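You operate a simulated robot arm through the tools that you are given. There is no shell and no other tool. Be economical: measure what you need, move in short steps, check, and stop when the job is done.

Carry out the task below with a simulated robot arm. There is one attempt and no reset: what you move stays moved.

Task
Add the orange from the tray at H23 to the wax machine and wax all three.
Fine: lower the roller; open the feed tap before the two strokes of the dosing lever; then carriage in and out, then roller up again; leave the feed tap open; spill nothing. Where these are worked on the way, their far stop is far enough and under half their travel is too little: wax roller.

The check looks at the end state, three seconds after you hand in, the way a careful person would. Anything else that was tipped, shoved, dropped, spilled or broken makes it a failure.

Robot
A 7-joint arm with a fingered hand on a trunk, on a base that drives. Base frame: it is fixed to the floor where the robot stands at the start and does not move with it; the origin is under the middle of the robot, x ahead of it, y to its left, z up. Lengths are in m, angles in degrees, forces in N, time in s.
With the tool pointing down near the work surface it reaches from about 0.18 to 0.74 m from the robot's upright axis, wherever it stands. Its first joint turns from -166.0 to 166.0 degrees. Places, roughly: brusher [0.6, 0.5, 0.8]; dosing lever [0.8, -0.4, 1.1]; feed tap [0.8, -0.1, 1.1]; orange (6x6x6 cm) [0.5, -0.3, 0.9]; ripe orange (6x6x6 cm) [0.5, -0.3, 0.9]; seats of the wax carriage [0.5, -0.3, 0.9]; wax roller [0.7, -0.3, 1.1]. Payload 4 kg.
Tool frame: the origin (TCP) lies between the finger pads and is the grasp point; the fingertips stand 0.028 m ahead of it; z points along the fingers, y is the line along which they close. Largest opening 0.168 m; the body of the gripper starts 0.079 m behind the TCP. The gripper is a hand of 4 fingers: y runs from the thumb to the fingers, the wrist lies at [0, 0, -0.249] in the tool frame.
Orientation is told as [roll, pitch, yaw] about the base's x, y, z axes, in that order, counted from this pose: with the fingers straight down and closing along the base's y, the tool's x points along the base's -x, its y along +y and its z along -z.

Tools
- The arm moves only by the tool arm_command. Its argument "rows" is a list that holds one entry, the list of rows, each a list of 6 numbers: the shift along the tool's x, y, z in units of 40 mm (1.0 is 40 mm), then the turn, a rotation vector about the tool's x, y, z in units of 6 degrees (1.0 is 6 degrees). In form: [[[x, y, z, rx, ry, rz], ...]]. A call has 1 to 10 rows; each row shifts and turns the commanded pose from where the row before left it, along the tool's axes as they then stand. A call with a number of a shift or a turn outside -1 to 1 is refused whole. A row lasts 0.2 s, in which the tool goes at most 0.05 m and 8.6 degrees; a call with a longer step from one row to the next is refused whole. Where a pose cannot be reached the arm comes as near as it can. A force on the tool above 60 N (or 10 N above the force at the start of the call, whichever is more), or a blocked arm, ends the call early, and 0.2 s more pass. In this call time passes only in rows, and 0.2 s behind the last. It gives the time, the measured TCP pose, the force on the tool (base axes), the opening and the grip force at its end, in the units of the frame above (readings bear some noise), with the torque about the TCP (base axes, N m) and any sound that the robot's microphone picked up.
- Cameras (640 x 400 px; columns grow to the right, rows downward): "scene" is now at [0.0154, 0.1203, 1.4252]; the picture's right is [-0.49, -0.87, 0.00], its down [-0.53, 0.30, -0.79] and it looks along [0.69, -0.39, -0.61] (base axes); focal length 272 px, centre (320, 200). "wrist" rides on the gripper at [0.06, -0.06, -0.11] in the tool frame; the picture's right is [0.71, 0.71, 0.00], its down [-0.56, 0.56, -0.61] and it looks along [-0.43, 0.44, 0.79] (tool axes); focal length 265 px, centre (320, 200). There is no depth. A picture from a camera that has moved, and an enlarged one, comes with that camera's place and axes in the base frame and with its lens.
- camera(camera): a new picture of that camera. The clock stands still meanwhile.
- raise_lower(by): slides the trunk up (or, below 0, down) by that many m; the arm and the scene camera ride with it, the base frame stays. It gives what a move gives, with no picture.
- steer(legs): drives the robot by 1 to 6 legs, each [ahead, turn to the left] in m and degrees, along the robot's own axes; the way and the turn of a leg run together, so that a leg with both is an arc; at most 1.5 m and 180 degrees a leg. The arm and the cameras ride along, it lands a little off, and it stops where it bumps. It gives what a move gives.
- move_fingers(finger1, finger2, finger3, thumb_bend): sets how far each is bent, from 0 (flat) to 100 (curled in); at 30 the hand is open as for a grip, at 70 the pads meet at the TCP. One left out holds its place. A second passes; each finger stops where it meets its share of the squeeze, and holds until it gets a number again. It is the only way to open and close the hand. It gives what a move gives, with no picture; readings hold the bend of each and the force on the fingers (four entries, about 0 where the hand has none), thumb and palm.
- aim_head(pan, tilt): turns the head with the scene camera to pan (to the left, within 155 degrees either way) and tilt (down, from -29 to 69), counted from straight ahead of the robot. It gives what a move gives.
- zoom(camera, box): a new picture of the part [left, top, right, bottom] of that camera's present view, enlarged. The clock stands still meanwhile.
- finish_job(): hands the job in; it is judged then, once.

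Go step by step. Nothing tells you exact positions but the pictures and the camera data: compare them with the known pose of the tool, close in by small moves and look again before you grip or let go. The budget is 120 turns and 78 pictures, counting those below and the enlarged ones. Unless the task says otherwise, let go and move clear before handing in, and close with one line.

The tools are called after "Call:" as name(argument=value, ...) on one line, values as JSON. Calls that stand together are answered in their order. arm_command: Moves the arm, as the interface text tells. Its arguments: {"type":"object","properties":{"rows":{"type":"array","items":{"type":"array","items":{"type":"array","items":{"type":"number"}}}}},"required":["rows"]} The other tools are called the same way: raise_lower (by) slides the trunk up or down; move_fingers (finger1, finger2, finger3, thumb_bend) moves the fingers one by one; steer (legs) drives the base; aim_head (pan, tilt) turns the head that bears the scene camera; camera (camera) takes a picture; zoom (camera, box) takes an enlarged picture of a part of a camera's view; finish_job () hands the job in.

At the start:

```text
t: 0.0
ee_pos: [0.4136, -0.1563, 0.9994]
ee_rot: [-0.1, 0.0, 0.0]
wrist_force: [-0.3, -0.3, -0.6]
wrist_torque: [-0.03, -0.02, 0.0]
opening: 0.1678
finger_force: 0.0
shape: jaw
bend: [30.0, 30.0, 30.0, 30.0]
finger forces: [0.2, 0.1, 0.1, 0.1, 0.0, 0.1]
trunk travel left (down, up): [-0.433, 0.157]
robot x, y, heading: [0.0021, 0.0014, -0.1]
head pan, tilt: [-29.1, 37.5]
```

scene: 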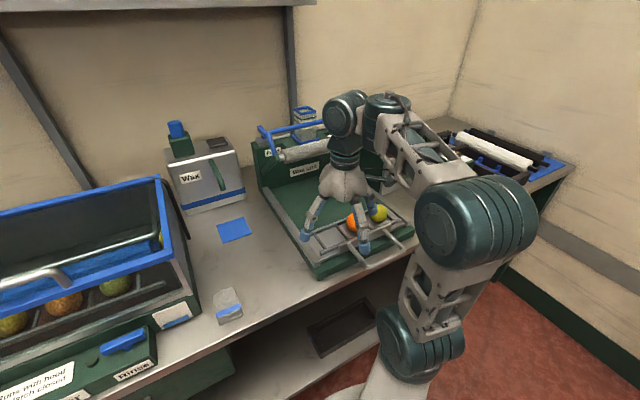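
wrist: 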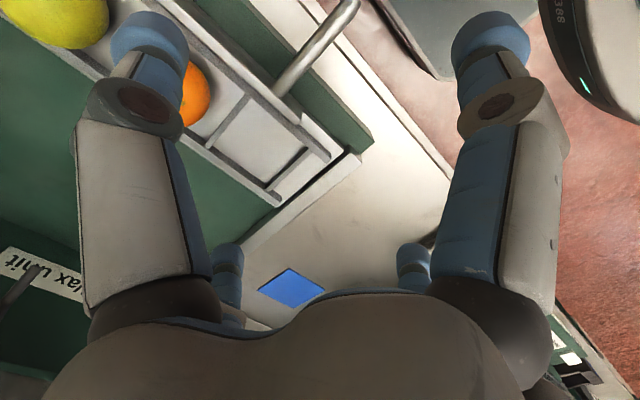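

I see a bench with a wax unit holding two oranges, a brusher at left and a wax supply box; I need to find the tray at "H23". I'll look at details and around.

Call:
zoom(camera="scene", box=[160, 80, 440, 290])

Call:
aim_head(pan=-60, tilt=30)

Call:
camera(camera="scene")

Call:
aim_head(pan=30, tilt=37)

Call:
camera(camera="scene")

```text
1.90 times, centred on (300, 185) of scene
camera zoom: at [0.0154, 0.1203, 1.4252], right [-0.49, -0.87, 0.0], down [-0.53, 0.3, -0.79], along [0.69, -0.39, -0.61], focal length 519 px, centre (358, 229)
```

zoom: 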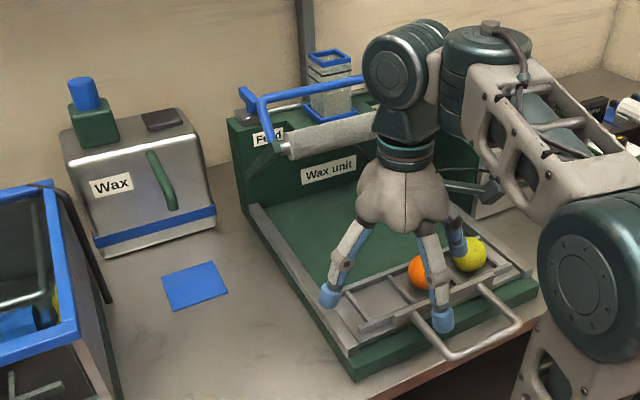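

```text
t: 1.0
ee_pos: [0.4136, -0.157, 0.9997]
ee_rot: [0.0, 0.0, 0.0]
wrist_force: [-0.2, 1.2, -0.2]
wrist_torque: [0.03, 0.02, 0.0]
opening: 0.1678
finger_force: 0.0
shape: jaw
bend: [30.0, 30.0, 30.0, 30.0]
finger forces: [0.0, 0.0, 0.0, 0.0, 0.0, 0.1]
trunk travel left (down, up): [-0.433, 0.157]
robot x, y, heading: [-0.0009, 0.0031, -0.1]
head pan, tilt: [-60.0, 30.0]
```

```text
74 pictures are left
camera scene: at [-0.015, 0.0842, 1.4367], right [-0.87, -0.5, 0.0], down [-0.25, 0.43, -0.87], along [0.43, -0.75, -0.5], focal length 272 px, centre (320, 200)
```

scene: 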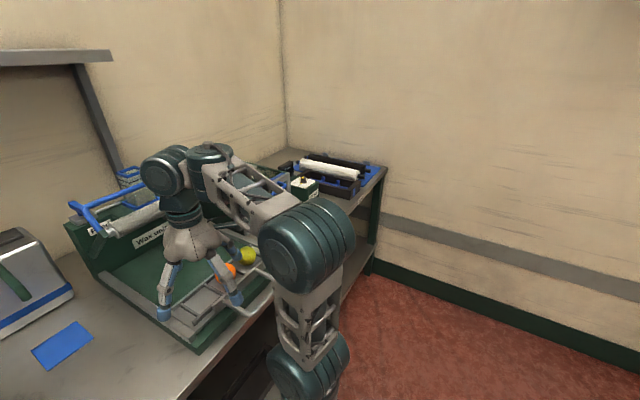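

```text
t: 2.6
ee_pos: [0.4139, -0.1566, 0.9998]
ee_rot: [0.0, 0.0, 0.0]
wrist_force: [0.6, 0.2, 0.3]
wrist_torque: [-0.02, -0.01, -0.02]
opening: 0.1678
finger_force: 0.0
shape: jaw
bend: [30.0, 30.0, 30.0, 30.0]
finger forces: [0.0, 0.1, 0.0, 0.0, 0.0, 0.0]
trunk travel left (down, up): [-0.433, 0.157]
robot x, y, heading: [0.0018, 0.0024, -0.1]
head pan, tilt: [30.0, 37.0]
```

```text
73 pictures are left
camera scene: at [0.015, 0.2059, 1.4259], right [0.5, -0.87, 0.0], down [-0.52, -0.3, -0.8], along [0.69, 0.4, -0.6], focal length 272 px, centre (320, 200)
```

scene: 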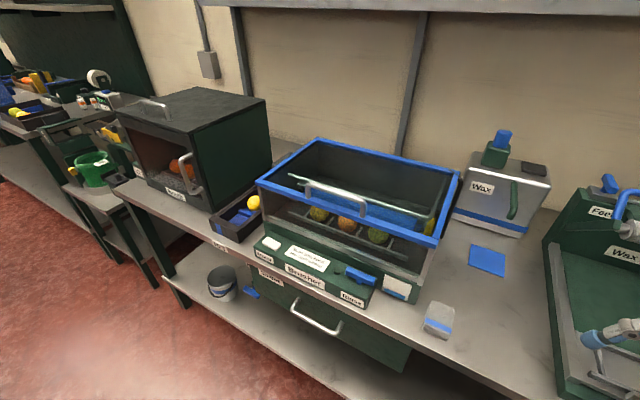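

Several benches with trays lie to the left; I'll look further left and zoom for labels.

Call:
zoom(camera="scene", box=[0, 50, 320, 250])

Call:
aim_head(pan=75, tilt=20)

Call:
camera(camera="scene")

Call:
aim_head(pan=140, tilt=20)

Call:
camera(camera="scene")

Call:
aim_head(pan=-130, tilt=20)

Call:
camera(camera="scene")

```text
2.00 times, centred on (160, 150) of scene
camera zoom: at [0.015, 0.2059, 1.4259], right [0.5, -0.87, 0.0], down [-0.52, -0.3, -0.8], along [0.69, 0.4, -0.6], focal length 545 px, centre (640, 300)
```

zoom: 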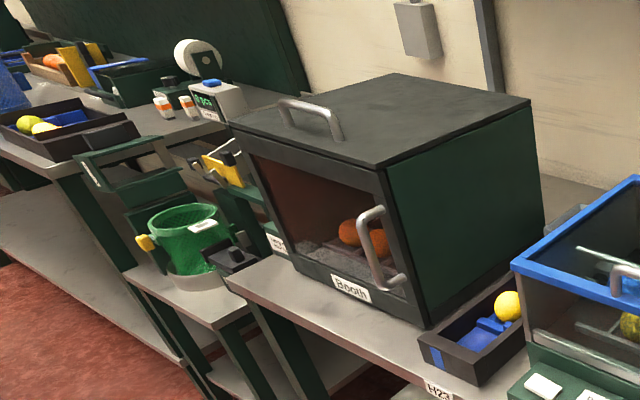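

```text
t: 3.7
ee_pos: [0.4134, -0.1564, 0.999]
ee_rot: [0.0, 0.1, 0.0]
wrist_force: [1.0, -0.6, -0.3]
wrist_torque: [0.01, 0.02, -0.04]
opening: 0.1679
finger_force: 0.0
shape: jaw
bend: [30.0, 30.0, 30.0, 30.0]
finger forces: [0.0, 0.0, 0.1, 0.0, 0.0, 0.0]
trunk travel left (down, up): [-0.433, 0.157]
robot x, y, heading: [-0.0012, -0.0021, 0.0]
head pan, tilt: [75.0, 20.0]
```

```text
71 pictures are left
camera scene: at [-0.0361, 0.2524, 1.4528], right [0.97, -0.26, 0.0], down [-0.09, -0.33, -0.94], along [0.24, 0.91, -0.34], focal length 272 px, centre (320, 200)
```

scene: 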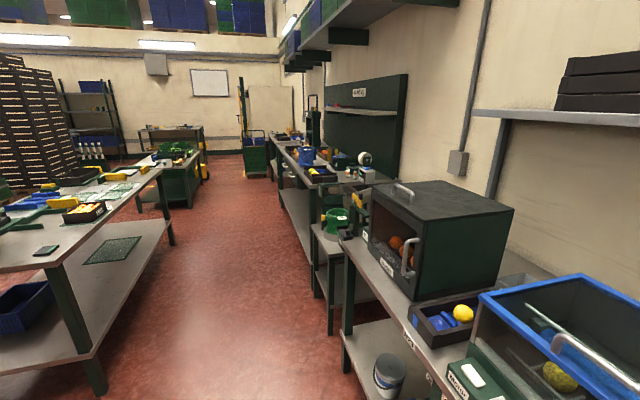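

```text
t: 5.1
ee_pos: [0.4139, -0.1576, 0.9996]
ee_rot: [-0.1, 0.0, 0.0]
wrist_force: [-0.7, -0.1, -0.1]
wrist_torque: [0.0, 0.02, 0.02]
opening: 0.1681
finger_force: 0.0
shape: jaw
bend: [30.0, 30.0, 30.0, 30.0]
finger forces: [0.0, 0.0, 0.0, 0.0, 0.0, 0.0]
trunk travel left (down, up): [-0.433, 0.157]
robot x, y, heading: [-0.0011, 0.0007, -0.2]
head pan, tilt: [140.0, 20.0]
```

```text
70 pictures are left
camera scene: at [-0.1316, 0.2224, 1.4528], right [0.64, 0.77, 0.0], down [0.26, -0.22, -0.94], along [-0.72, 0.6, -0.34], focal length 272 px, centre (320, 200)
```

scene: 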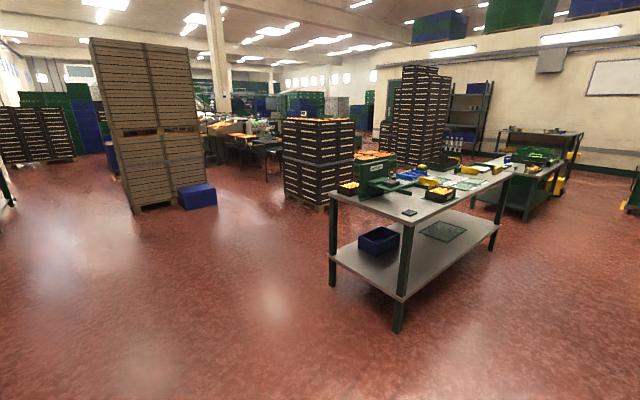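

```text
t: 8.8
ee_pos: [0.4143, -0.1575, 0.9999]
ee_rot: [0.0, 0.0, 0.0]
wrist_force: [-0.4, 0.3, -1.1]
wrist_torque: [0.01, 0.02, 0.02]
opening: 0.168
finger_force: 0.0
shape: jaw
bend: [30.0, 30.0, 30.0, 30.0]
finger forces: [0.0, 0.0, 0.0, 0.0, 0.0, 0.0]
trunk travel left (down, up): [-0.433, 0.157]
robot x, y, heading: [-0.0026, 0.0029, -0.1]
head pan, tilt: [-130.0, 20.0]
```

```text
69 pictures are left
camera scene: at [-0.1201, 0.0911, 1.4528], right [-0.77, 0.64, 0.0], down [0.22, 0.26, -0.94], along [-0.6, -0.72, -0.34], focal length 272 px, centre (320, 200)
```

scene: 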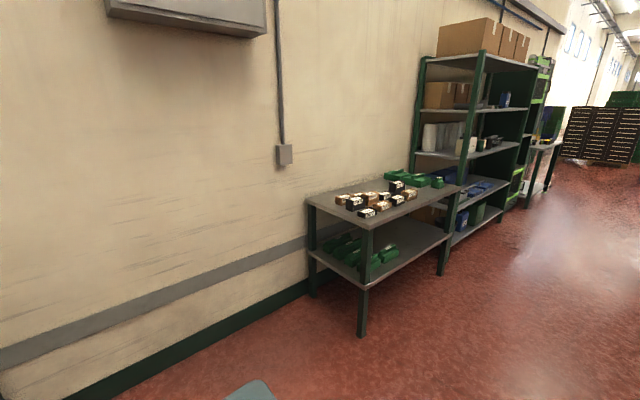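

The tray beside the brusher bears the tag "H23" with one yellow-ish fruit in it. I'll look at it close.

Call:
aim_head(pan=52, tilt=40)

Call:
camera(camera="scene")

Call:
zoom(camera="scene", box=[220, 120, 420, 245])

```text
t: 11.6
ee_pos: [0.4133, -0.1577, 0.9999]
ee_rot: [0.0, 0.0, 0.0]
wrist_force: [-0.4, -0.7, 0.4]
wrist_torque: [-0.01, 0.01, 0.04]
opening: 0.168
finger_force: 0.2
shape: jaw
bend: [30.0, 30.0, 30.0, 30.0]
finger forces: [0.0, 0.0, 0.0, 0.1, 0.0, 0.1]
trunk travel left (down, up): [-0.433, 0.157]
robot x, y, heading: [-0.0015, 0.0002, -0.1]
head pan, tilt: [52.0, 40.0]
```

```text
68 pictures are left
camera scene: at [-0.0079, 0.2294, 1.4214], right [0.79, -0.62, 0.0], down [-0.4, -0.51, -0.77], along [0.47, 0.6, -0.64], focal length 272 px, centre (320, 200)
```

scene: 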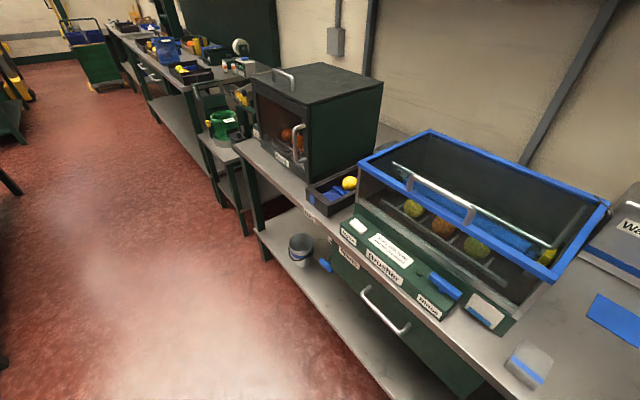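

```text
3.20 times, centred on (320, 182) of scene
camera zoom: at [-0.0079, 0.2294, 1.4214], right [0.79, -0.62, 0.0], down [-0.4, -0.51, -0.77], along [0.47, 0.6, -0.64], focal length 872 px, centre (320, 256)
```

zoom: 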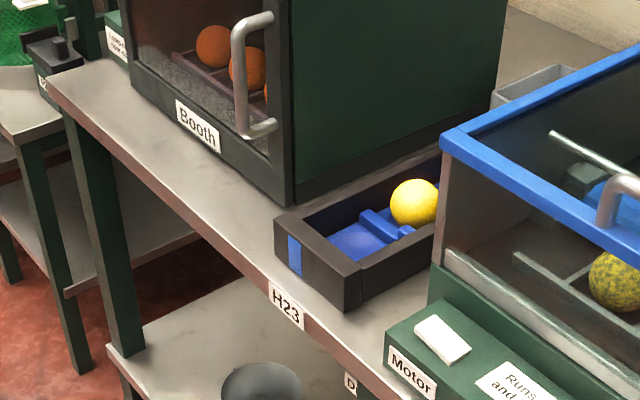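

The H23 tray stands between booth and brusher, its fruit near (0.54, 0.77, 0.86). I'll raise the trunk and drive left in an out-and-back path to stand before it.

Call:
raise_lower(by=0.12)

Call:
steer(legs=[[-0.35, 0], [0, 90], [0.76, 0], [0, -90]])

Call:
aim_head(pan=0, tilt=35)

Call:
camera(camera="scene")

```text
t: 13.1
ee_pos: [0.4132, -0.1562, 1.1195]
ee_rot: [0.0, -0.1, 0.0]
wrist_force: [-0.4, 0.1, 0.3]
wrist_torque: [0.0, 0.0, 0.0]
opening: 0.1681
finger_force: 0.0
shape: jaw
bend: [30.0, 30.0, 30.0, 30.0]
finger forces: [0.0, 0.0, 0.0, 0.0, 0.0, 0.1]
trunk travel left (down, up): [-0.553, 0.037]
robot x, y, heading: [0.0008, -0.0007, 0.1]
head pan, tilt: [52.0, 40.0]
```

```text
t: 26.7
ee_pos: [0.058, 0.6, 1.1199]
ee_rot: [0.2, 0.1, 0.2]
wrist_force: [0.0, 0.5, -0.6]
wrist_torque: [0.01, -0.04, 0.01]
opening: 0.1677
finger_force: 0.0
shape: jaw
bend: [30.0, 30.0, 30.0, 30.0]
finger forces: [0.0, 0.0, 0.1, 0.1, 0.0, 0.0]
trunk travel left (down, up): [-0.553, 0.037]
robot x, y, heading: [-0.3548, 0.7531, 0.1]
head pan, tilt: [52.0, 40.0]
```

```text
t: 27.9
ee_pos: [0.0582, 0.5993, 1.1208]
ee_rot: [0.0, -0.1, 0.1]
wrist_force: [0.0, 0.2, 0.2]
wrist_torque: [0.02, -0.02, -0.02]
opening: 0.1678
finger_force: 0.0
shape: jaw
bend: [30.0, 30.0, 30.0, 30.0]
finger forces: [0.0, 0.1, 0.0, 0.0, 0.0, 0.0]
trunk travel left (down, up): [-0.553, 0.037]
robot x, y, heading: [-0.3557, 0.754, 0.0]
head pan, tilt: [0.0, 35.0]
```

```text
66 pictures are left
camera scene: at [-0.3289, 0.9174, 1.5489], right [0.0, -1.0, 0.0], down [-0.57, 0.0, -0.82], along [0.82, 0.0, -0.57], focal length 272 px, centre (320, 200)
```

scene: 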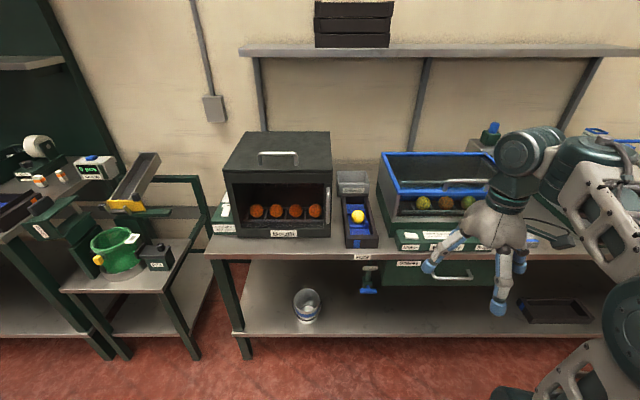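

Good head-on view; the fruit computes to about (0.54, 0.767, 0.868). I zoom on the tray to judge clearances.

Call:
zoom(camera="scene", box=[310, 150, 430, 270])

```text
3.33 times, centred on (370, 210) of scene
camera zoom: at [-0.3289, 0.9174, 1.5489], right [0.0, -1.0, 0.0], down [-0.57, 0.0, -0.82], along [0.82, 0.0, -0.57], focal length 908 px, centre (153, 167)
```

zoom: 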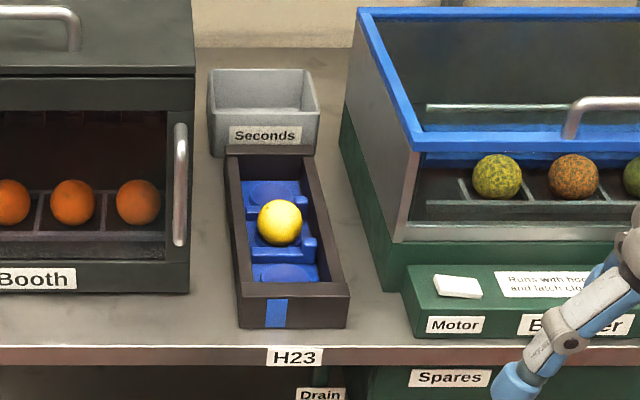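

Fruit sits in the middle pocket of the tray with about 2 cm on each side. I'll shift the arm left, then drive in.

Call:
arm_command(rows=[[[0, 1, 0, 0, 0, 0], [0, 1, 0, 0, 0, 0], [0, 1, 0, 0, 0, 0], [0, 1, 0, 0, 0, 0], [0, 0.2, 0, 0, 0, 0]]])

Call:
steer(legs=[[0.35, 0]])

Call:
arm_command(rows=[[[-1, 0, 0, 0, 0, 0], [-1, 0, 0, 0, 0, 0], [-0.5, 0, 0, 0, 0, 0]]])

Call:
camera(camera="wrist")

Call:
camera(camera="scene")

```text
t: 29.1
ee_pos: [0.0577, 0.7674, 1.1201]
ee_rot: [0.0, 0.0, 0.1]
wrist_force: [-0.4, -0.3, 0.8]
wrist_torque: [0.0, 0.0, 0.01]
opening: 0.1682
finger_force: 0.0
shape: jaw
bend: [30.0, 30.0, 30.0, 30.0]
finger forces: [0.0, 0.0, 0.0, 0.0, 0.0, 0.1]
trunk travel left (down, up): [-0.553, 0.037]
robot x, y, heading: [-0.3605, 0.7522, 0.1]
head pan, tilt: [0.0, 35.0]
```

```text
t: 31.4
ee_pos: [0.4099, 0.7675, 1.1203]
ee_rot: [0.1, -0.1, 0.0]
wrist_force: [-0.4, 0.0, 0.3]
wrist_torque: [0.03, 0.0, -0.01]
opening: 0.1681
finger_force: 0.1
shape: jaw
bend: [30.0, 30.0, 30.0, 30.0]
finger forces: [0.0, 0.0, 0.0, 0.0, 0.1, 0.0]
trunk travel left (down, up): [-0.553, 0.037]
robot x, y, heading: [-0.0002, 0.7563, 0.1]
head pan, tilt: [0.0, 35.0]
```

```text
t: 32.2
ee_pos: [0.5098, 0.7669, 1.1208]
ee_rot: [0.0, 0.1, 0.2]
wrist_force: [-0.1, 0.2, 0.0]
wrist_torque: [-0.02, -0.05, 0.04]
opening: 0.1677
finger_force: 0.0
shape: jaw
bend: [30.0, 30.0, 30.0, 30.0]
finger forces: [0.1, 0.1, 0.1, 0.0, 0.0, 0.1]
trunk travel left (down, up): [-0.553, 0.037]
robot x, y, heading: [-0.0045, 0.7565, 0.4]
head pan, tilt: [0.0, 35.0]
```

```text
64 pictures are left
camera wrist: at [0.4492, 0.7063, 1.2297], right [-0.71, 0.71, 0.0], down [0.56, 0.56, 0.61], along [0.43, 0.43, -0.79], focal length 265 px, centre (320, 200)
```

wrist: 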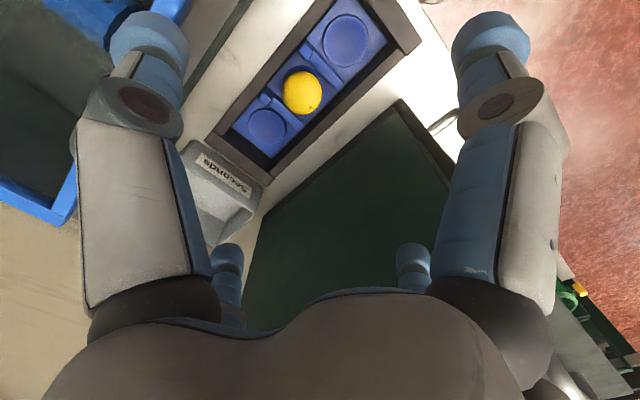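

```text
63 pictures are left
camera scene: at [0.024, 0.9183, 1.5489], right [0.0, -1.0, 0.0], down [-0.57, 0.0, -0.82], along [0.82, 0.0, -0.57], focal length 272 px, centre (320, 200)
```

scene: 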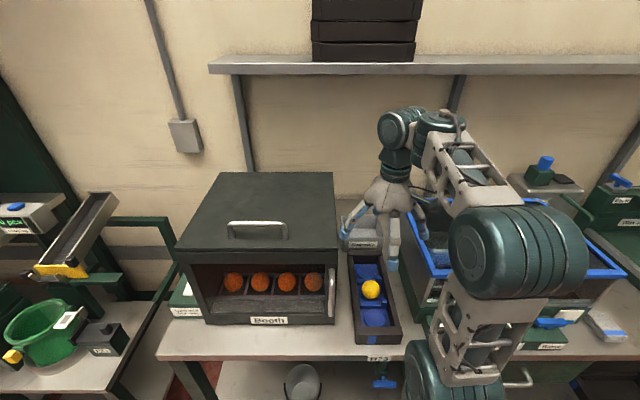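

Fruit refined to (0.538, 0.763, 0.868). I narrow the fingers, centre above it and go down part way.

Call:
move_fingers(finger1=48, finger2=48, finger3=48, thumb_bend=48)

Call:
arm_command(rows=[[[-0.7, -0.1, 0, 0, 0, 0], [0, 0, 1, 0, 0, 0], [0, 0, 1, 0, 0, 0], [0, 0, 1, 0, 0, 0], [0, 0, 1, 0, 0, 0]]])

Call:
camera(camera="wrist")

Call:
zoom(camera="scene", box=[310, 160, 470, 360])

```text
t: 33.2
ee_pos: [0.5092, 0.7675, 1.1194]
ee_rot: [0.0, 0.0, 0.1]
wrist_force: [0.2, 0.0, -0.1]
wrist_torque: [0.0, 0.01, 0.01]
opening: 0.0638
finger_force: 0.0
shape: fingers
bend: [48.0, 48.0, 48.0, 48.0]
finger forces: [0.0, 0.1, 0.0, 0.1, 0.1, 0.0]
trunk travel left (down, up): [-0.553, 0.037]
robot x, y, heading: [-0.0036, 0.7542, -0.0]
head pan, tilt: [0.0, 35.0]
```

```text
t: 34.4
ee_pos: [0.5364, 0.7625, 0.9598]
ee_rot: [0.0, 0.1, 0.1]
wrist_force: [0.2, -0.4, 0.2]
wrist_torque: [0.02, 0.02, 0.02]
opening: 0.0637
finger_force: 0.0
shape: fingers
bend: [48.0, 48.0, 48.0, 48.0]
finger forces: [0.0, 0.0, 0.1, 0.0, 0.0, 0.0]
trunk travel left (down, up): [-0.553, 0.037]
robot x, y, heading: [-0.0048, 0.753, 0.1]
head pan, tilt: [0.0, 35.0]
```

```text
62 pictures are left
camera wrist: at [0.4768, 0.702, 1.0689], right [-0.71, 0.71, 0.0], down [0.56, 0.56, 0.61], along [0.43, 0.44, -0.79], focal length 265 px, centre (320, 200)
```

wrist: 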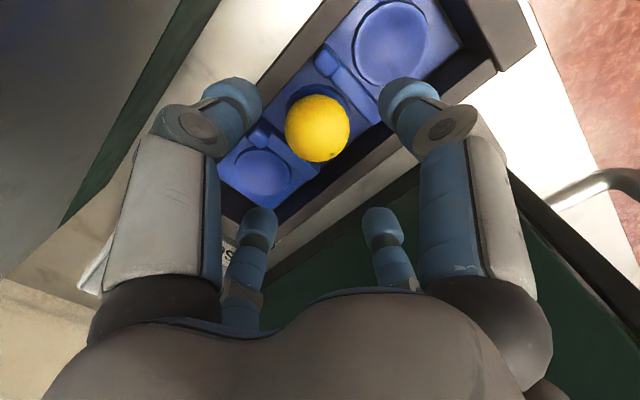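

```text
2.00 times, centred on (390, 260) of scene
camera zoom: at [0.0242, 0.9178, 1.549], right [0.0, -1.0, 0.0], down [-0.57, 0.0, -0.82], along [0.82, 0.0, -0.57], focal length 545 px, centre (180, 80)
```

zoom: 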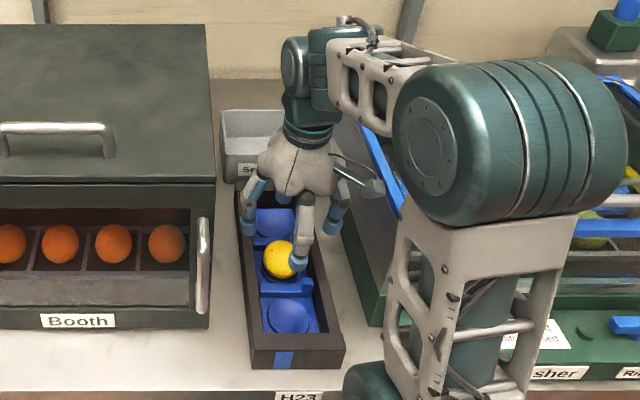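

Centred over the fruit. I open slightly, descend to about 0.88 and close.

Call:
move_fingers(finger1=42, finger2=42, finger3=42, thumb_bend=42)

Call:
arm_command(rows=[[[0, 0, 0.7, 0, 0, 0], [0, 0, 0.6, 0, 0, 0], [0, 0, 0.6, 0, 0, 0]]])

Call:
camera(camera="wrist")

```text
t: 35.4
ee_pos: [0.5369, 0.7629, 0.9605]
ee_rot: [-0.1, 0.0, 0.0]
wrist_force: [0.1, -0.5, -0.5]
wrist_torque: [0.0, 0.04, -0.02]
opening: 0.081
finger_force: 0.0
shape: fingers
bend: [42.0, 42.0, 42.0, 42.0]
finger forces: [0.0, 0.1, 0.0, 0.1, 0.1, 0.0]
trunk travel left (down, up): [-0.553, 0.037]
robot x, y, heading: [-0.0069, 0.7605, 0.1]
head pan, tilt: [0.0, 35.0]
```

```text
t: 36.2
ee_pos: [0.5385, 0.7639, 0.8834]
ee_rot: [0.0, 0.0, 0.1]
wrist_force: [0.0, 0.5, -0.2]
wrist_torque: [0.03, 0.02, -0.01]
opening: 0.0813
finger_force: 0.2
shape: fingers
bend: [42.0, 42.0, 42.0, 42.0]
finger forces: [0.0, 0.7, 0.0, 0.0, 0.1, 0.1]
trunk travel left (down, up): [-0.553, 0.037]
robot x, y, heading: [-0.0023, 0.7544, 0.1]
head pan, tilt: [0.0, 35.0]
```

```text
60 pictures are left
camera wrist: at [0.4779, 0.7032, 0.9933], right [-0.71, 0.71, 0.0], down [0.56, 0.56, 0.61], along [0.43, 0.44, -0.79], focal length 265 px, centre (320, 200)
```

wrist: 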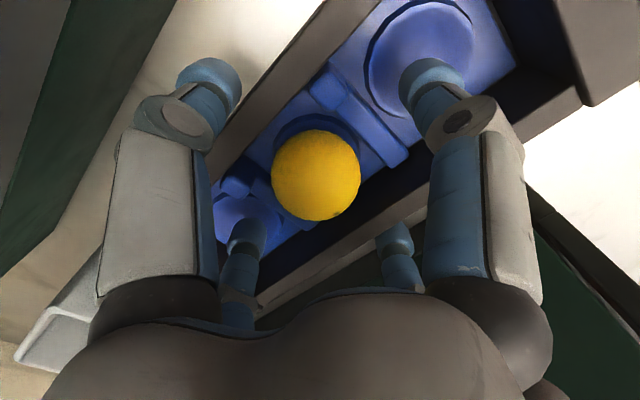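

Hand is centred around the fruit; the tips look close to the tray walls, so I close a little before descending the last bit.

Call:
move_fingers(finger1=47, finger2=47, finger3=47, thumb_bend=47)

Call:
arm_command(rows=[[[0, 0, 0.3, 0, 0, 0]]])

Call:
camera(camera="wrist")

Call:
zoom(camera="scene", box=[340, 200, 440, 350])

```text
t: 37.2
ee_pos: [0.5381, 0.7639, 0.8843]
ee_rot: [0.1, 0.0, 0.1]
wrist_force: [-0.2, 0.2, 1.3]
wrist_torque: [-0.03, 0.01, 0.02]
opening: 0.0717
finger_force: 5.3
shape: fingers
bend: [47.0, 42.0, 47.0, 44.0]
finger forces: [0.0, 5.0, 0.0, 0.1, 5.3, 0.1]
trunk travel left (down, up): [-0.553, 0.037]
robot x, y, heading: [-0.003, 0.7533, 0.1]
head pan, tilt: [0.0, 35.0]
```

```text
t: 37.6
ee_pos: [0.538, 0.7637, 0.8726]
ee_rot: [0.2, -0.3, 0.0]
wrist_force: [1.9, -0.3, 13.0]
wrist_torque: [-0.06, -0.22, 0.02]
opening: 0.0714
finger_force: 7.8
shape: fingers
bend: [47.0, 42.0, 46.0, 44.0]
finger forces: [0.0, 6.1, 2.7, 0.1, 7.0, 0.1]
trunk travel left (down, up): [-0.553, 0.037]
robot x, y, heading: [-0.0022, 0.7553, 0.0]
head pan, tilt: [0.0, 35.0]
```

```text
59 pictures are left
camera wrist: at [0.4779, 0.7031, 0.9826], right [-0.71, 0.71, 0.0], down [0.55, 0.56, 0.62], along [0.44, 0.44, -0.79], focal length 265 px, centre (320, 200)
```

wrist: 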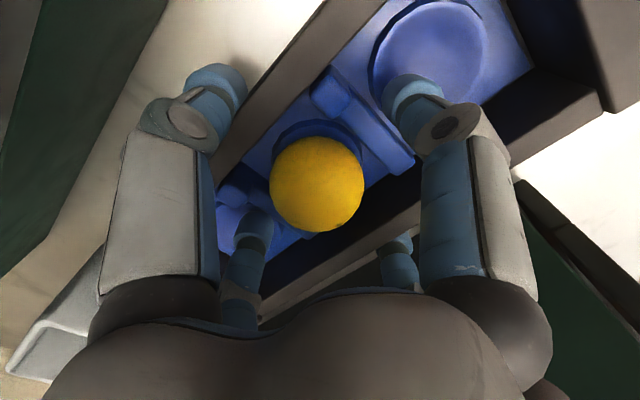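

```text
2.67 times, centred on (390, 275) of scene
camera zoom: at [0.0227, 0.9178, 1.5493], right [0.0, -1.0, 0.0], down [-0.57, 0.0, -0.82], along [0.82, 0.0, -0.57], focal length 727 px, centre (133, 0)
```

zoom: 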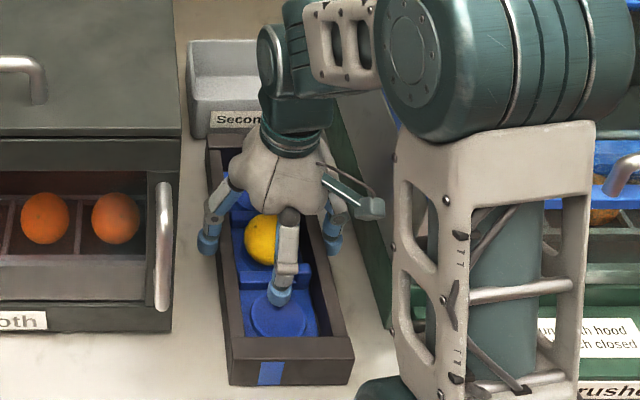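

The ±y fingers are straddling the tray's outside walls, so I back off: open, lift, turn the hand 45° so the fingers enter at the tray's diagonals, and narrow them more.

Call:
move_fingers(finger1=42, finger2=38, finger3=42, thumb_bend=38)

Call:
arm_command(rows=[[[0, 0, -0.6, 0, 0, 0], [0, 0, -0.8, 0, 0, 0], [0, 0, -0.8, 0, 0, 0]]])

Call:
arm_command(rows=[[[0, 0, 0, 0, 0, 1], [0, 0, 0, 0, 0, 1], [0, 0, 0, 0, 0, 1], [0, 0, 0, 0, 0, 1], [0, 0, 0, 0, 0, 1], [0, 0, 0, 0, 0, 1], [0, 0, 0, 0, 0, 1], [0, 0, 0, 0, 0, 0.5]]])

Call:
move_fingers(finger1=53, finger2=53, finger3=53, thumb_bend=53)

Call:
camera(camera="wrist")

Call:
zoom(camera="scene", box=[340, 200, 440, 350])

```text
t: 38.6
ee_pos: [0.5383, 0.7646, 0.8714]
ee_rot: [-0.1, 0.0, 0.0]
wrist_force: [-0.4, 0.1, 0.9]
wrist_torque: [0.03, -0.01, -0.02]
opening: 0.0872
finger_force: 0.0
shape: fingers
bend: [42.0, 38.0, 42.0, 38.0]
finger forces: [0.0, 0.0, 0.0, 0.1, 0.0, 0.1]
trunk travel left (down, up): [-0.553, 0.037]
robot x, y, heading: [-0.0029, 0.7554, -0.1]
head pan, tilt: [0.0, 35.0]
```

```text
t: 39.4
ee_pos: [0.5386, 0.7625, 0.9605]
ee_rot: [0.0, 0.1, 0.0]
wrist_force: [-0.1, -1.0, 0.3]
wrist_torque: [-0.02, 0.0, 0.0]
opening: 0.0873
finger_force: 0.1
shape: fingers
bend: [42.0, 38.0, 42.0, 38.0]
finger forces: [0.0, 0.1, 0.0, 0.0, 0.0, 0.0]
trunk travel left (down, up): [-0.553, 0.037]
robot x, y, heading: [-0.0054, 0.7537, 0.2]
head pan, tilt: [0.0, 35.0]
```

```text
t: 41.2
ee_pos: [0.538, 0.7636, 0.9602]
ee_rot: [0.0, 0.0, -45.1]
wrist_force: [0.0, -0.4, 0.2]
wrist_torque: [-0.01, 0.0, -0.01]
opening: 0.0875
finger_force: 0.1
shape: fingers
bend: [42.0, 38.0, 42.0, 38.0]
finger forces: [0.0, 0.0, 0.0, 0.0, 0.0, 0.1]
trunk travel left (down, up): [-0.553, 0.037]
robot x, y, heading: [-0.0048, 0.7558, 0.1]
head pan, tilt: [0.0, 35.0]
```

```text
t: 42.2
ee_pos: [0.5382, 0.763, 0.9603]
ee_rot: [0.0, 0.0, -45.0]
wrist_force: [0.1, 0.2, -0.3]
wrist_torque: [-0.02, -0.03, 0.02]
opening: 0.0486
finger_force: 0.1
shape: fingers
bend: [53.0, 53.0, 53.0, 53.0]
finger forces: [0.0, 0.0, 0.1, 0.1, 0.0, 0.1]
trunk travel left (down, up): [-0.553, 0.037]
robot x, y, heading: [-0.0024, 0.7562, 0.2]
head pan, tilt: [0.0, 35.0]
```

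```text
57 pictures are left
camera wrist: at [0.4524, 0.7627, 1.0698], right [0.0, 1.0, 0.0], down [0.79, 0.0, 0.61], along [0.61, 0.0, -0.79], focal length 265 px, centre (320, 200)
```

wrist: 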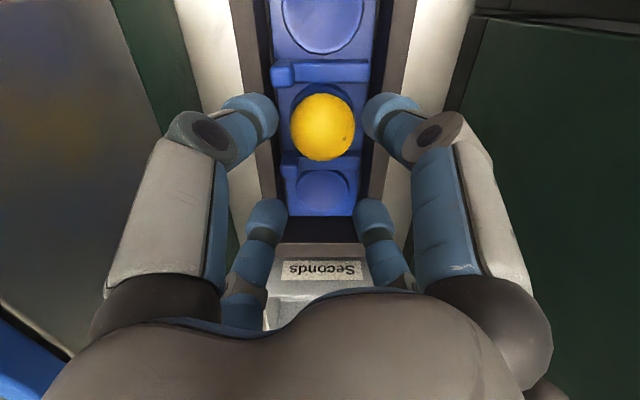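

```text
2.67 times, centred on (390, 275) of scene
camera zoom: at [0.0239, 0.918, 1.5489], right [0.0, -1.0, 0.0], down [-0.57, 0.0, -0.82], along [0.82, 0.0, -0.57], focal length 727 px, centre (133, 0)
```

zoom: 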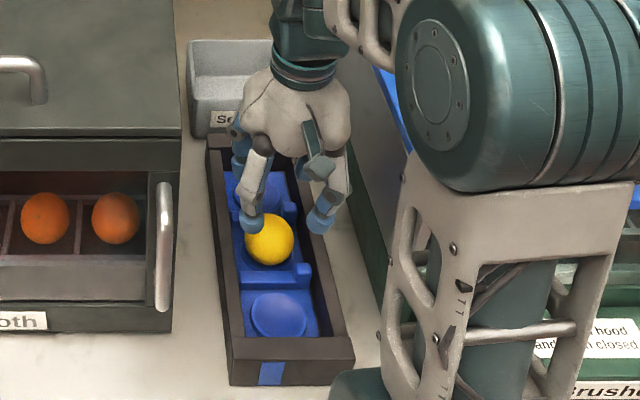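

The tip ring is still slightly wide for the tray inside; I narrow further to 58 and descend carefully.

Call:
move_fingers(finger1=57, finger2=57, finger3=57, thumb_bend=57)

Call:
arm_command(rows=[[[0, 0, 0.6, 0, 0, 0], [0, 0, 0.5, 0, 0, 0]]])

Call:
camera(camera="wrist")

```text
t: 43.2
ee_pos: [0.5388, 0.7636, 0.9612]
ee_rot: [0.0, 0.0, -44.9]
wrist_force: [0.5, -0.1, 0.6]
wrist_torque: [0.0, 0.02, 0.0]
opening: 0.0394
finger_force: 0.0
shape: fingers
bend: [56.0, 56.0, 56.0, 56.0]
finger forces: [0.0, 0.1, 0.0, 0.1, 0.0, 0.1]
trunk travel left (down, up): [-0.553, 0.037]
robot x, y, heading: [-0.0015, 0.7534, 0.3]
head pan, tilt: [0.0, 35.0]
```

```text
t: 43.8
ee_pos: [0.5376, 0.7644, 0.9159]
ee_rot: [0.1, 0.0, -45.0]
wrist_force: [0.8, 0.6, -0.3]
wrist_torque: [-0.01, 0.01, 0.02]
opening: 0.0393
finger_force: 0.1
shape: fingers
bend: [56.0, 56.0, 56.0, 56.0]
finger forces: [0.0, 0.0, 0.0, 0.1, 0.0, 0.1]
trunk travel left (down, up): [-0.553, 0.037]
robot x, y, heading: [-0.0041, 0.7552, 0.2]
head pan, tilt: [0.0, 35.0]
```

```text
55 pictures are left
camera wrist: at [0.4526, 0.763, 1.0255], right [0.0, 1.0, 0.0], down [0.79, 0.0, 0.61], along [0.61, 0.0, -0.79], focal length 265 px, centre (320, 200)
```

wrist: 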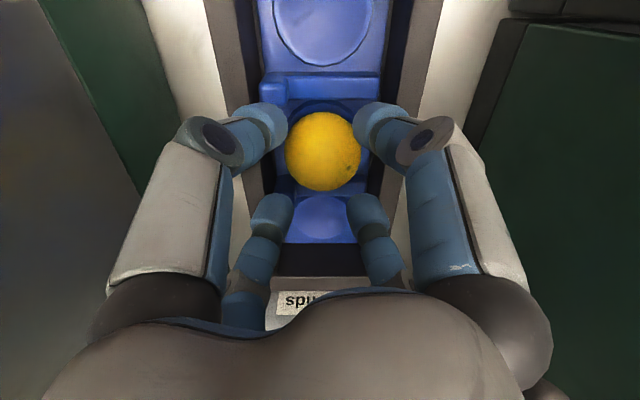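

Ball is well framed between the four fingers; continue down to about 0.88.

Call:
arm_command(rows=[[[0, 0, 0.45, 0, 0, 0], [0, 0, 0.4, 0, 0, 0]]])

Call:
camera(camera="wrist")

```text
t: 44.4
ee_pos: [0.5396, 0.7639, 0.8941]
ee_rot: [0.5, -0.6, -45.0]
wrist_force: [-8.2, 0.9, 44.7]
wrist_torque: [-1.19, 1.74, -0.3]
opening: 0.0399
finger_force: 22.1
shape: fingers
bend: [56.0, 56.0, 56.0, 54.0]
finger forces: [0.1, 0.0, 0.0, 0.1, 44.2, 0.0]
trunk travel left (down, up): [-0.553, 0.037]
robot x, y, heading: [-0.0056, 0.7504, -0.0]
head pan, tilt: [0.0, 35.0]
stopped in row 2: the force on the tool passed its limit at 72 N (the readings are from after the stop); the commanded pose is now the measured one
```

```text
54 pictures are left
camera wrist: at [0.4524, 0.7635, 1.0035], right [0.0, 1.0, 0.0], down [0.78, 0.0, 0.62], along [0.62, 0.0, -0.78], focal length 265 px, centre (320, 200)
```

wrist: 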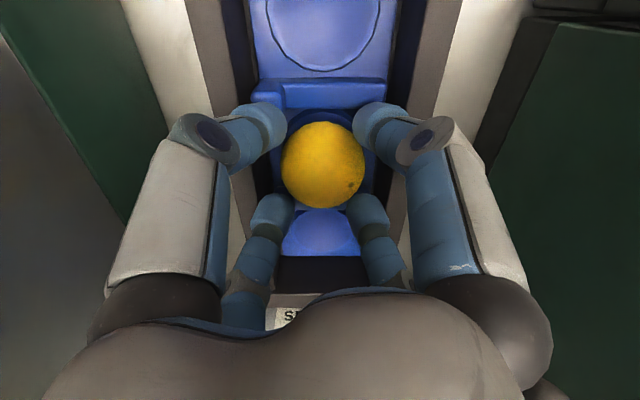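

The thumb landed on the raised block of the pocket bar. I lift, turn back to 0° so thumb and finger 2 enter along y inside the walls, with fingers 1/3 kept wide over neighbouring pockets.

Call:
arm_command(rows=[[[0, 0, -0.8, 0, 0, 0], [0, 0, -0.8, 0, 0, 0]]])

Call:
move_fingers(finger1=42, finger2=54, finger3=42, thumb_bend=54)

Call:
arm_command(rows=[[[0, 0, 0, 0, 0, -1], [0, 0, 0, 0, 0, -1], [0, 0, 0, 0, 0, -1], [0, 0, 0, 0, 0, -1], [0, 0, 0, 0, 0, -1], [0, 0, 0, 0, 0, -1], [0, 0, 0, 0, 0, -1], [0, 0, 0, 0, 0, -0.5]]])

Call:
arm_command(rows=[[[0, 0, 0.7, 0, 0, 0], [0, 0, 0.6, 0, 0, 0]]])

Call:
camera(camera="wrist")

Call:
zoom(camera="scene", box=[340, 200, 440, 350])

```text
t: 45.0
ee_pos: [0.5406, 0.7624, 0.953]
ee_rot: [0.3, -0.3, -45.1]
wrist_force: [-0.3, 0.1, 0.2]
wrist_torque: [-0.01, -0.01, -0.03]
opening: 0.0395
finger_force: 0.0
shape: fingers
bend: [56.0, 56.0, 56.0, 56.0]
finger forces: [0.0, 0.0, 0.1, 0.0, 0.0, 0.0]
trunk travel left (down, up): [-0.553, 0.037]
robot x, y, heading: [-0.0018, 0.7548, 0.3]
head pan, tilt: [0.0, 35.0]
```

```text
t: 46.0
ee_pos: [0.5418, 0.763, 0.9542]
ee_rot: [0.3, -0.5, -45.1]
wrist_force: [-0.4, 0.8, -0.2]
wrist_torque: [0.0, -0.01, -0.02]
opening: 0.065
finger_force: 0.0
shape: fingers
bend: [42.0, 54.0, 42.0, 54.0]
finger forces: [0.0, 0.0, 0.0, 0.1, 0.0, 0.0]
trunk travel left (down, up): [-0.553, 0.037]
robot x, y, heading: [-0.0045, 0.7555, 0.0]
head pan, tilt: [0.0, 35.0]
```

```text
t: 47.8
ee_pos: [0.5393, 0.7626, 0.9543]
ee_rot: [-0.1, -0.5, 0.0]
wrist_force: [-0.6, 0.6, 0.1]
wrist_torque: [0.03, -0.02, 0.01]
opening: 0.065
finger_force: 0.0
shape: fingers
bend: [42.0, 54.0, 42.0, 54.0]
finger forces: [0.0, 0.1, 0.0, 0.1, 0.0, 0.0]
trunk travel left (down, up): [-0.553, 0.037]
robot x, y, heading: [-0.0032, 0.756, 0.1]
head pan, tilt: [0.0, 35.0]
```

```text
t: 48.4
ee_pos: [0.5396, 0.7617, 0.9032]
ee_rot: [0.0, -0.6, -0.2]
wrist_force: [-1.1, -0.1, 5.0]
wrist_torque: [-0.05, 0.01, 0.03]
opening: 0.0651
finger_force: 2.4
shape: fingers
bend: [42.0, 54.0, 42.0, 54.0]
finger forces: [0.0, 1.9, 0.0, 0.0, 2.5, 0.1]
trunk travel left (down, up): [-0.553, 0.037]
robot x, y, heading: [-0.0043, 0.7561, 0.2]
head pan, tilt: [0.0, 35.0]
```

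```text
53 pictures are left
camera wrist: at [0.4782, 0.702, 1.0119], right [-0.71, 0.71, -0.01], down [0.55, 0.56, 0.62], along [0.44, 0.43, -0.78], focal length 265 px, centre (320, 200)
```

wrist: 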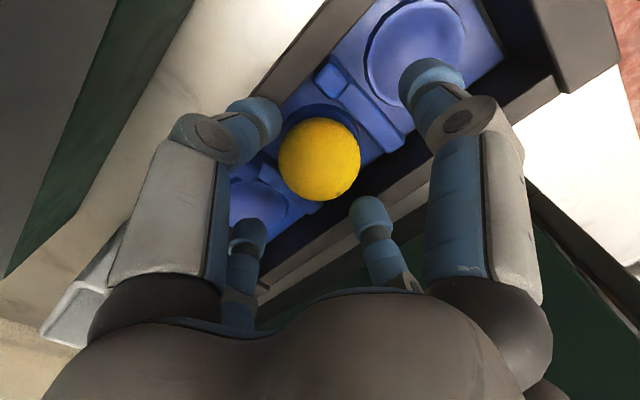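

```text
2.67 times, centred on (390, 275) of scene
camera zoom: at [0.0229, 0.9179, 1.5491], right [0.0, -1.0, 0.0], down [-0.57, 0.0, -0.82], along [0.82, 0.0, -0.57], focal length 727 px, centre (133, 0)
```

zoom: 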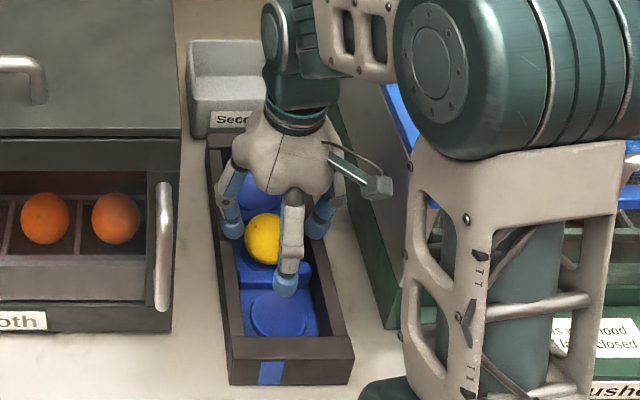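

Thumb and finger 2 are just touching the tray rims on both sides; I lift a little, narrow to 59 and go again.

Call:
arm_command(rows=[[[0, 0, -0.5, 0, 0, 0]]])

Call:
move_fingers(finger2=59, thumb_bend=59)

Call:
arm_command(rows=[[[0, 0, 0.5, 0, 0, 0], [0, 0, 0.2, 0, 0, 0]]])

Call:
zoom(camera="wrist", box=[160, 40, 480, 290])

```text
t: 48.8
ee_pos: [0.5407, 0.762, 0.9222]
ee_rot: [0.0, -0.5, -0.1]
wrist_force: [0.2, 0.1, -0.3]
wrist_torque: [-0.02, -0.02, 0.0]
opening: 0.0652
finger_force: 0.0
shape: fingers
bend: [42.0, 54.0, 42.0, 54.0]
finger forces: [0.1, 0.0, 0.0, 0.0, 0.0, 0.0]
trunk travel left (down, up): [-0.553, 0.037]
robot x, y, heading: [-0.0025, 0.7573, -0.0]
head pan, tilt: [0.0, 35.0]
```

```text
t: 49.8
ee_pos: [0.5408, 0.7636, 0.9229]
ee_rot: [0.0, -0.5, -0.1]
wrist_force: [0.3, 0.3, 0.1]
wrist_torque: [0.01, -0.01, 0.01]
opening: 0.0603
finger_force: 0.1
shape: fingers
bend: [42.0, 59.0, 42.0, 59.0]
finger forces: [0.0, 0.0, 0.0, 0.0, 0.0, 0.0]
trunk travel left (down, up): [-0.553, 0.037]
robot x, y, heading: [-0.005, 0.7577, 0.4]
head pan, tilt: [0.0, 35.0]
```

```text
t: 50.4
ee_pos: [0.5413, 0.7639, 0.8942]
ee_rot: [0.1, -0.5, 0.0]
wrist_force: [0.3, 0.7, 1.4]
wrist_torque: [0.03, -0.03, -0.03]
opening: 0.06
finger_force: 1.0
shape: fingers
bend: [42.0, 59.0, 42.0, 59.0]
finger forces: [0.1, 0.9, 0.1, 0.0, 0.2, 0.1]
trunk travel left (down, up): [-0.553, 0.037]
robot x, y, heading: [-0.0067, 0.7539, -0.1]
head pan, tilt: [0.0, 35.0]
```

```text
1.60 times, centred on (320, 165) of wrist
camera zoom: at [0.4798, 0.7024, 1.0038], right [-0.71, 0.71, -0.01], down [0.55, 0.56, 0.62], along [0.44, 0.43, -0.79], focal length 425 px, centre (320, 256)
```

zoom: 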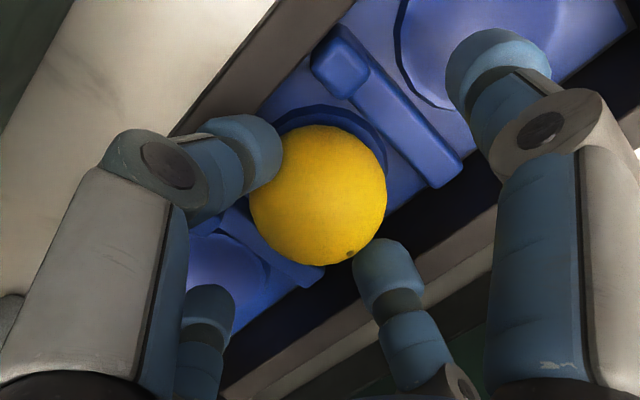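

The two tips now bracket the ball closely inside the walls; continue down gently.

Call:
arm_command(rows=[[[0, 0, 0.2, 0, 0, 0], [0, 0, 0.15, 0, 0, 0]]])

Call:
zoom(camera="wrist", box=[160, 40, 480, 290])

```text
t: 51.0
ee_pos: [0.5407, 0.7623, 0.8858]
ee_rot: [0.0, -1.3, -0.2]
wrist_force: [-0.4, -1.6, 62.7]
wrist_torque: [-0.5, -0.31, 0.07]
opening: 0.0591
finger_force: 43.8
shape: fingers
bend: [42.0, 57.0, 42.0, 59.0]
finger forces: [0.0, 31.5, 0.0, 0.1, 56.0, 0.1]
trunk travel left (down, up): [-0.553, 0.037]
robot x, y, heading: [-0.0041, 0.7547, -0.2]
head pan, tilt: [0.0, 35.0]
```

```text
1.60 times, centred on (320, 165) of wrist
camera zoom: at [0.4782, 0.7021, 0.9947], right [-0.7, 0.71, -0.02], down [0.55, 0.56, 0.63], along [0.45, 0.43, -0.78], focal length 425 px, centre (320, 256)
```

zoom: 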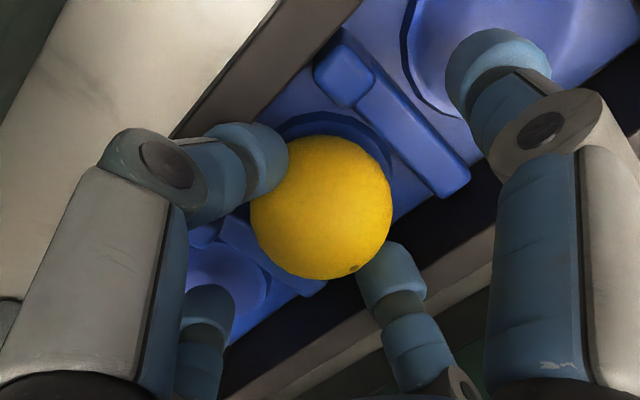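

Tips seem to rest on the blue insert, which puts them just below the ball's equator. I ease up 4 mm and close all fingers except where bars hinder.

Call:
arm_command(rows=[[[0, 0, -0.12, 0, 0, 0]]])

Call:
move_fingers(finger2=66, thumb_bend=66)

Call:
zoom(camera="wrist", box=[160, 40, 480, 290])

```text
t: 51.4
ee_pos: [0.5423, 0.7626, 0.8881]
ee_rot: [-0.1, -1.0, -0.2]
wrist_force: [7.7, 0.0, 39.0]
wrist_torque: [-0.29, -0.19, -0.1]
opening: 0.059
finger_force: 36.4
shape: fingers
bend: [42.0, 57.0, 42.0, 59.0]
finger forces: [0.0, 26.5, 0.1, 0.0, 45.7, 0.1]
trunk travel left (down, up): [-0.553, 0.037]
robot x, y, heading: [-0.0045, 0.7582, -0.1]
head pan, tilt: [0.0, 35.0]
```

```text
t: 52.4
ee_pos: [0.541, 0.7618, 0.8876]
ee_rot: [-0.1, -0.8, -0.2]
wrist_force: [8.8, -8.3, 36.8]
wrist_torque: [-0.49, -0.24, 0.03]
opening: 0.0585
finger_force: 31.2
shape: fingers
bend: [42.0, 56.0, 42.0, 61.0]
finger forces: [0.1, 24.5, 0.0, 0.1, 37.9, 0.0]
trunk travel left (down, up): [-0.553, 0.037]
robot x, y, heading: [-0.0049, 0.7548, 0.1]
head pan, tilt: [0.0, 35.0]
```

```text
1.60 times, centred on (320, 165) of wrist
camera zoom: at [0.479, 0.7009, 0.9957], right [-0.7, 0.71, -0.01], down [0.55, 0.56, 0.62], along [0.45, 0.43, -0.78], focal length 425 px, centre (320, 256)
```

zoom: 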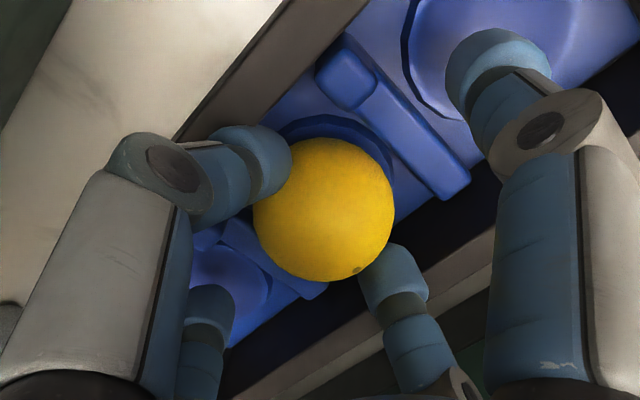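

Both pads meet resistance at 56/61, consistent with the ball's width. I'll lift slowly and see whether the ball comes along.

Call:
arm_command(rows=[[[0, 0, -0.2, 0, 0, 0], [0, 0, -0.2, 0, 0, 0]]])

Call:
zoom(camera="wrist", box=[160, 40, 480, 290])

```text
t: 53.0
ee_pos: [0.5404, 0.7623, 0.901]
ee_rot: [-0.1, -0.2, -0.1]
wrist_force: [0.5, -0.1, -1.3]
wrist_torque: [0.02, 0.02, -0.01]
opening: 0.058
finger_force: 6.4
shape: fingers
bend: [42.0, 56.0, 42.0, 62.0]
finger forces: [0.0, 6.7, 0.0, 0.1, 6.6, 0.0]
trunk travel left (down, up): [-0.553, 0.037]
robot x, y, heading: [-0.0025, 0.7506, -0.1]
head pan, tilt: [0.0, 35.0]
```

```text
1.60 times, centred on (320, 165) of wrist
camera zoom: at [0.4786, 0.7023, 1.01], right [-0.71, 0.71, 0.0], down [0.56, 0.56, 0.62], along [0.44, 0.43, -0.79], focal length 425 px, centre (320, 256)
```

zoom: 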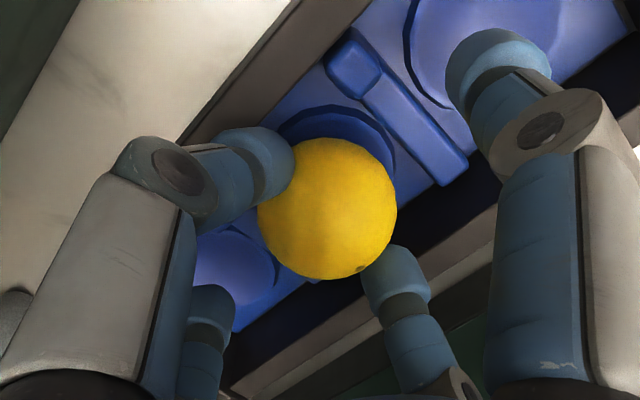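

The ball came up with the hand. I raise it clear to 1.12 and look.

Call:
arm_command(rows=[[[0, 0, -0.5, 0, 0, 0], [0, 0, -1, 0, 0, 0], [0, 0, -1, 0, 0, 0], [0, 0, -1, 0, 0, 0], [0, 0, -1, 0, 0, 0], [0, 0, -1, 0, 0, 0]]])

Call:
move_fingers(finger1=55, finger3=55)

Call:
camera(camera="wrist")

```text
t: 54.4
ee_pos: [0.5394, 0.7632, 1.121]
ee_rot: [0.0, -0.4, -0.2]
wrist_force: [-0.1, -0.7, -0.1]
wrist_torque: [-0.01, 0.01, 0.03]
opening: 0.058
finger_force: 7.5
shape: fingers
bend: [42.0, 56.0, 42.0, 62.0]
finger forces: [0.0, 6.7, 0.0, 0.0, 6.7, 0.0]
trunk travel left (down, up): [-0.553, 0.037]
robot x, y, heading: [0.0013, 0.7562, 0.0]
head pan, tilt: [0.0, 35.0]
```

```text
t: 55.4
ee_pos: [0.5394, 0.7628, 1.1212]
ee_rot: [0.1, -0.4, -0.1]
wrist_force: [0.3, -0.2, -0.7]
wrist_torque: [-0.01, 0.0, 0.01]
opening: 0.0333
finger_force: 6.6
shape: fingers
bend: [55.0, 56.0, 55.0, 62.0]
finger forces: [0.1, 6.7, 0.0, 0.1, 6.6, 0.0]
trunk travel left (down, up): [-0.553, 0.037]
robot x, y, heading: [-0.005, 0.7539, -0.0]
head pan, tilt: [0.0, 35.0]
```

```text
47 pictures are left
camera wrist: at [0.4779, 0.702, 1.2304], right [-0.71, 0.71, 0.0], down [0.55, 0.56, 0.62], along [0.44, 0.43, -0.78], focal length 265 px, centre (320, 200)
```

wrist: 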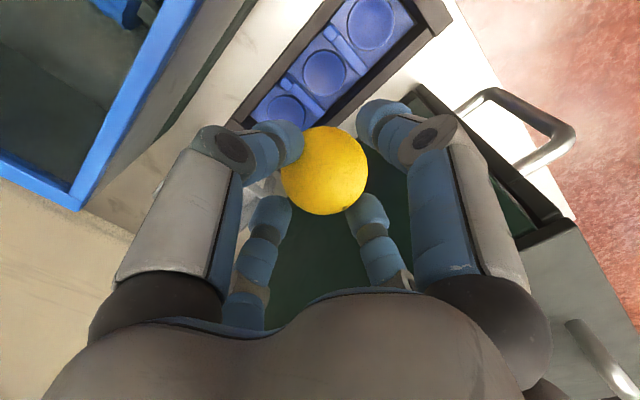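

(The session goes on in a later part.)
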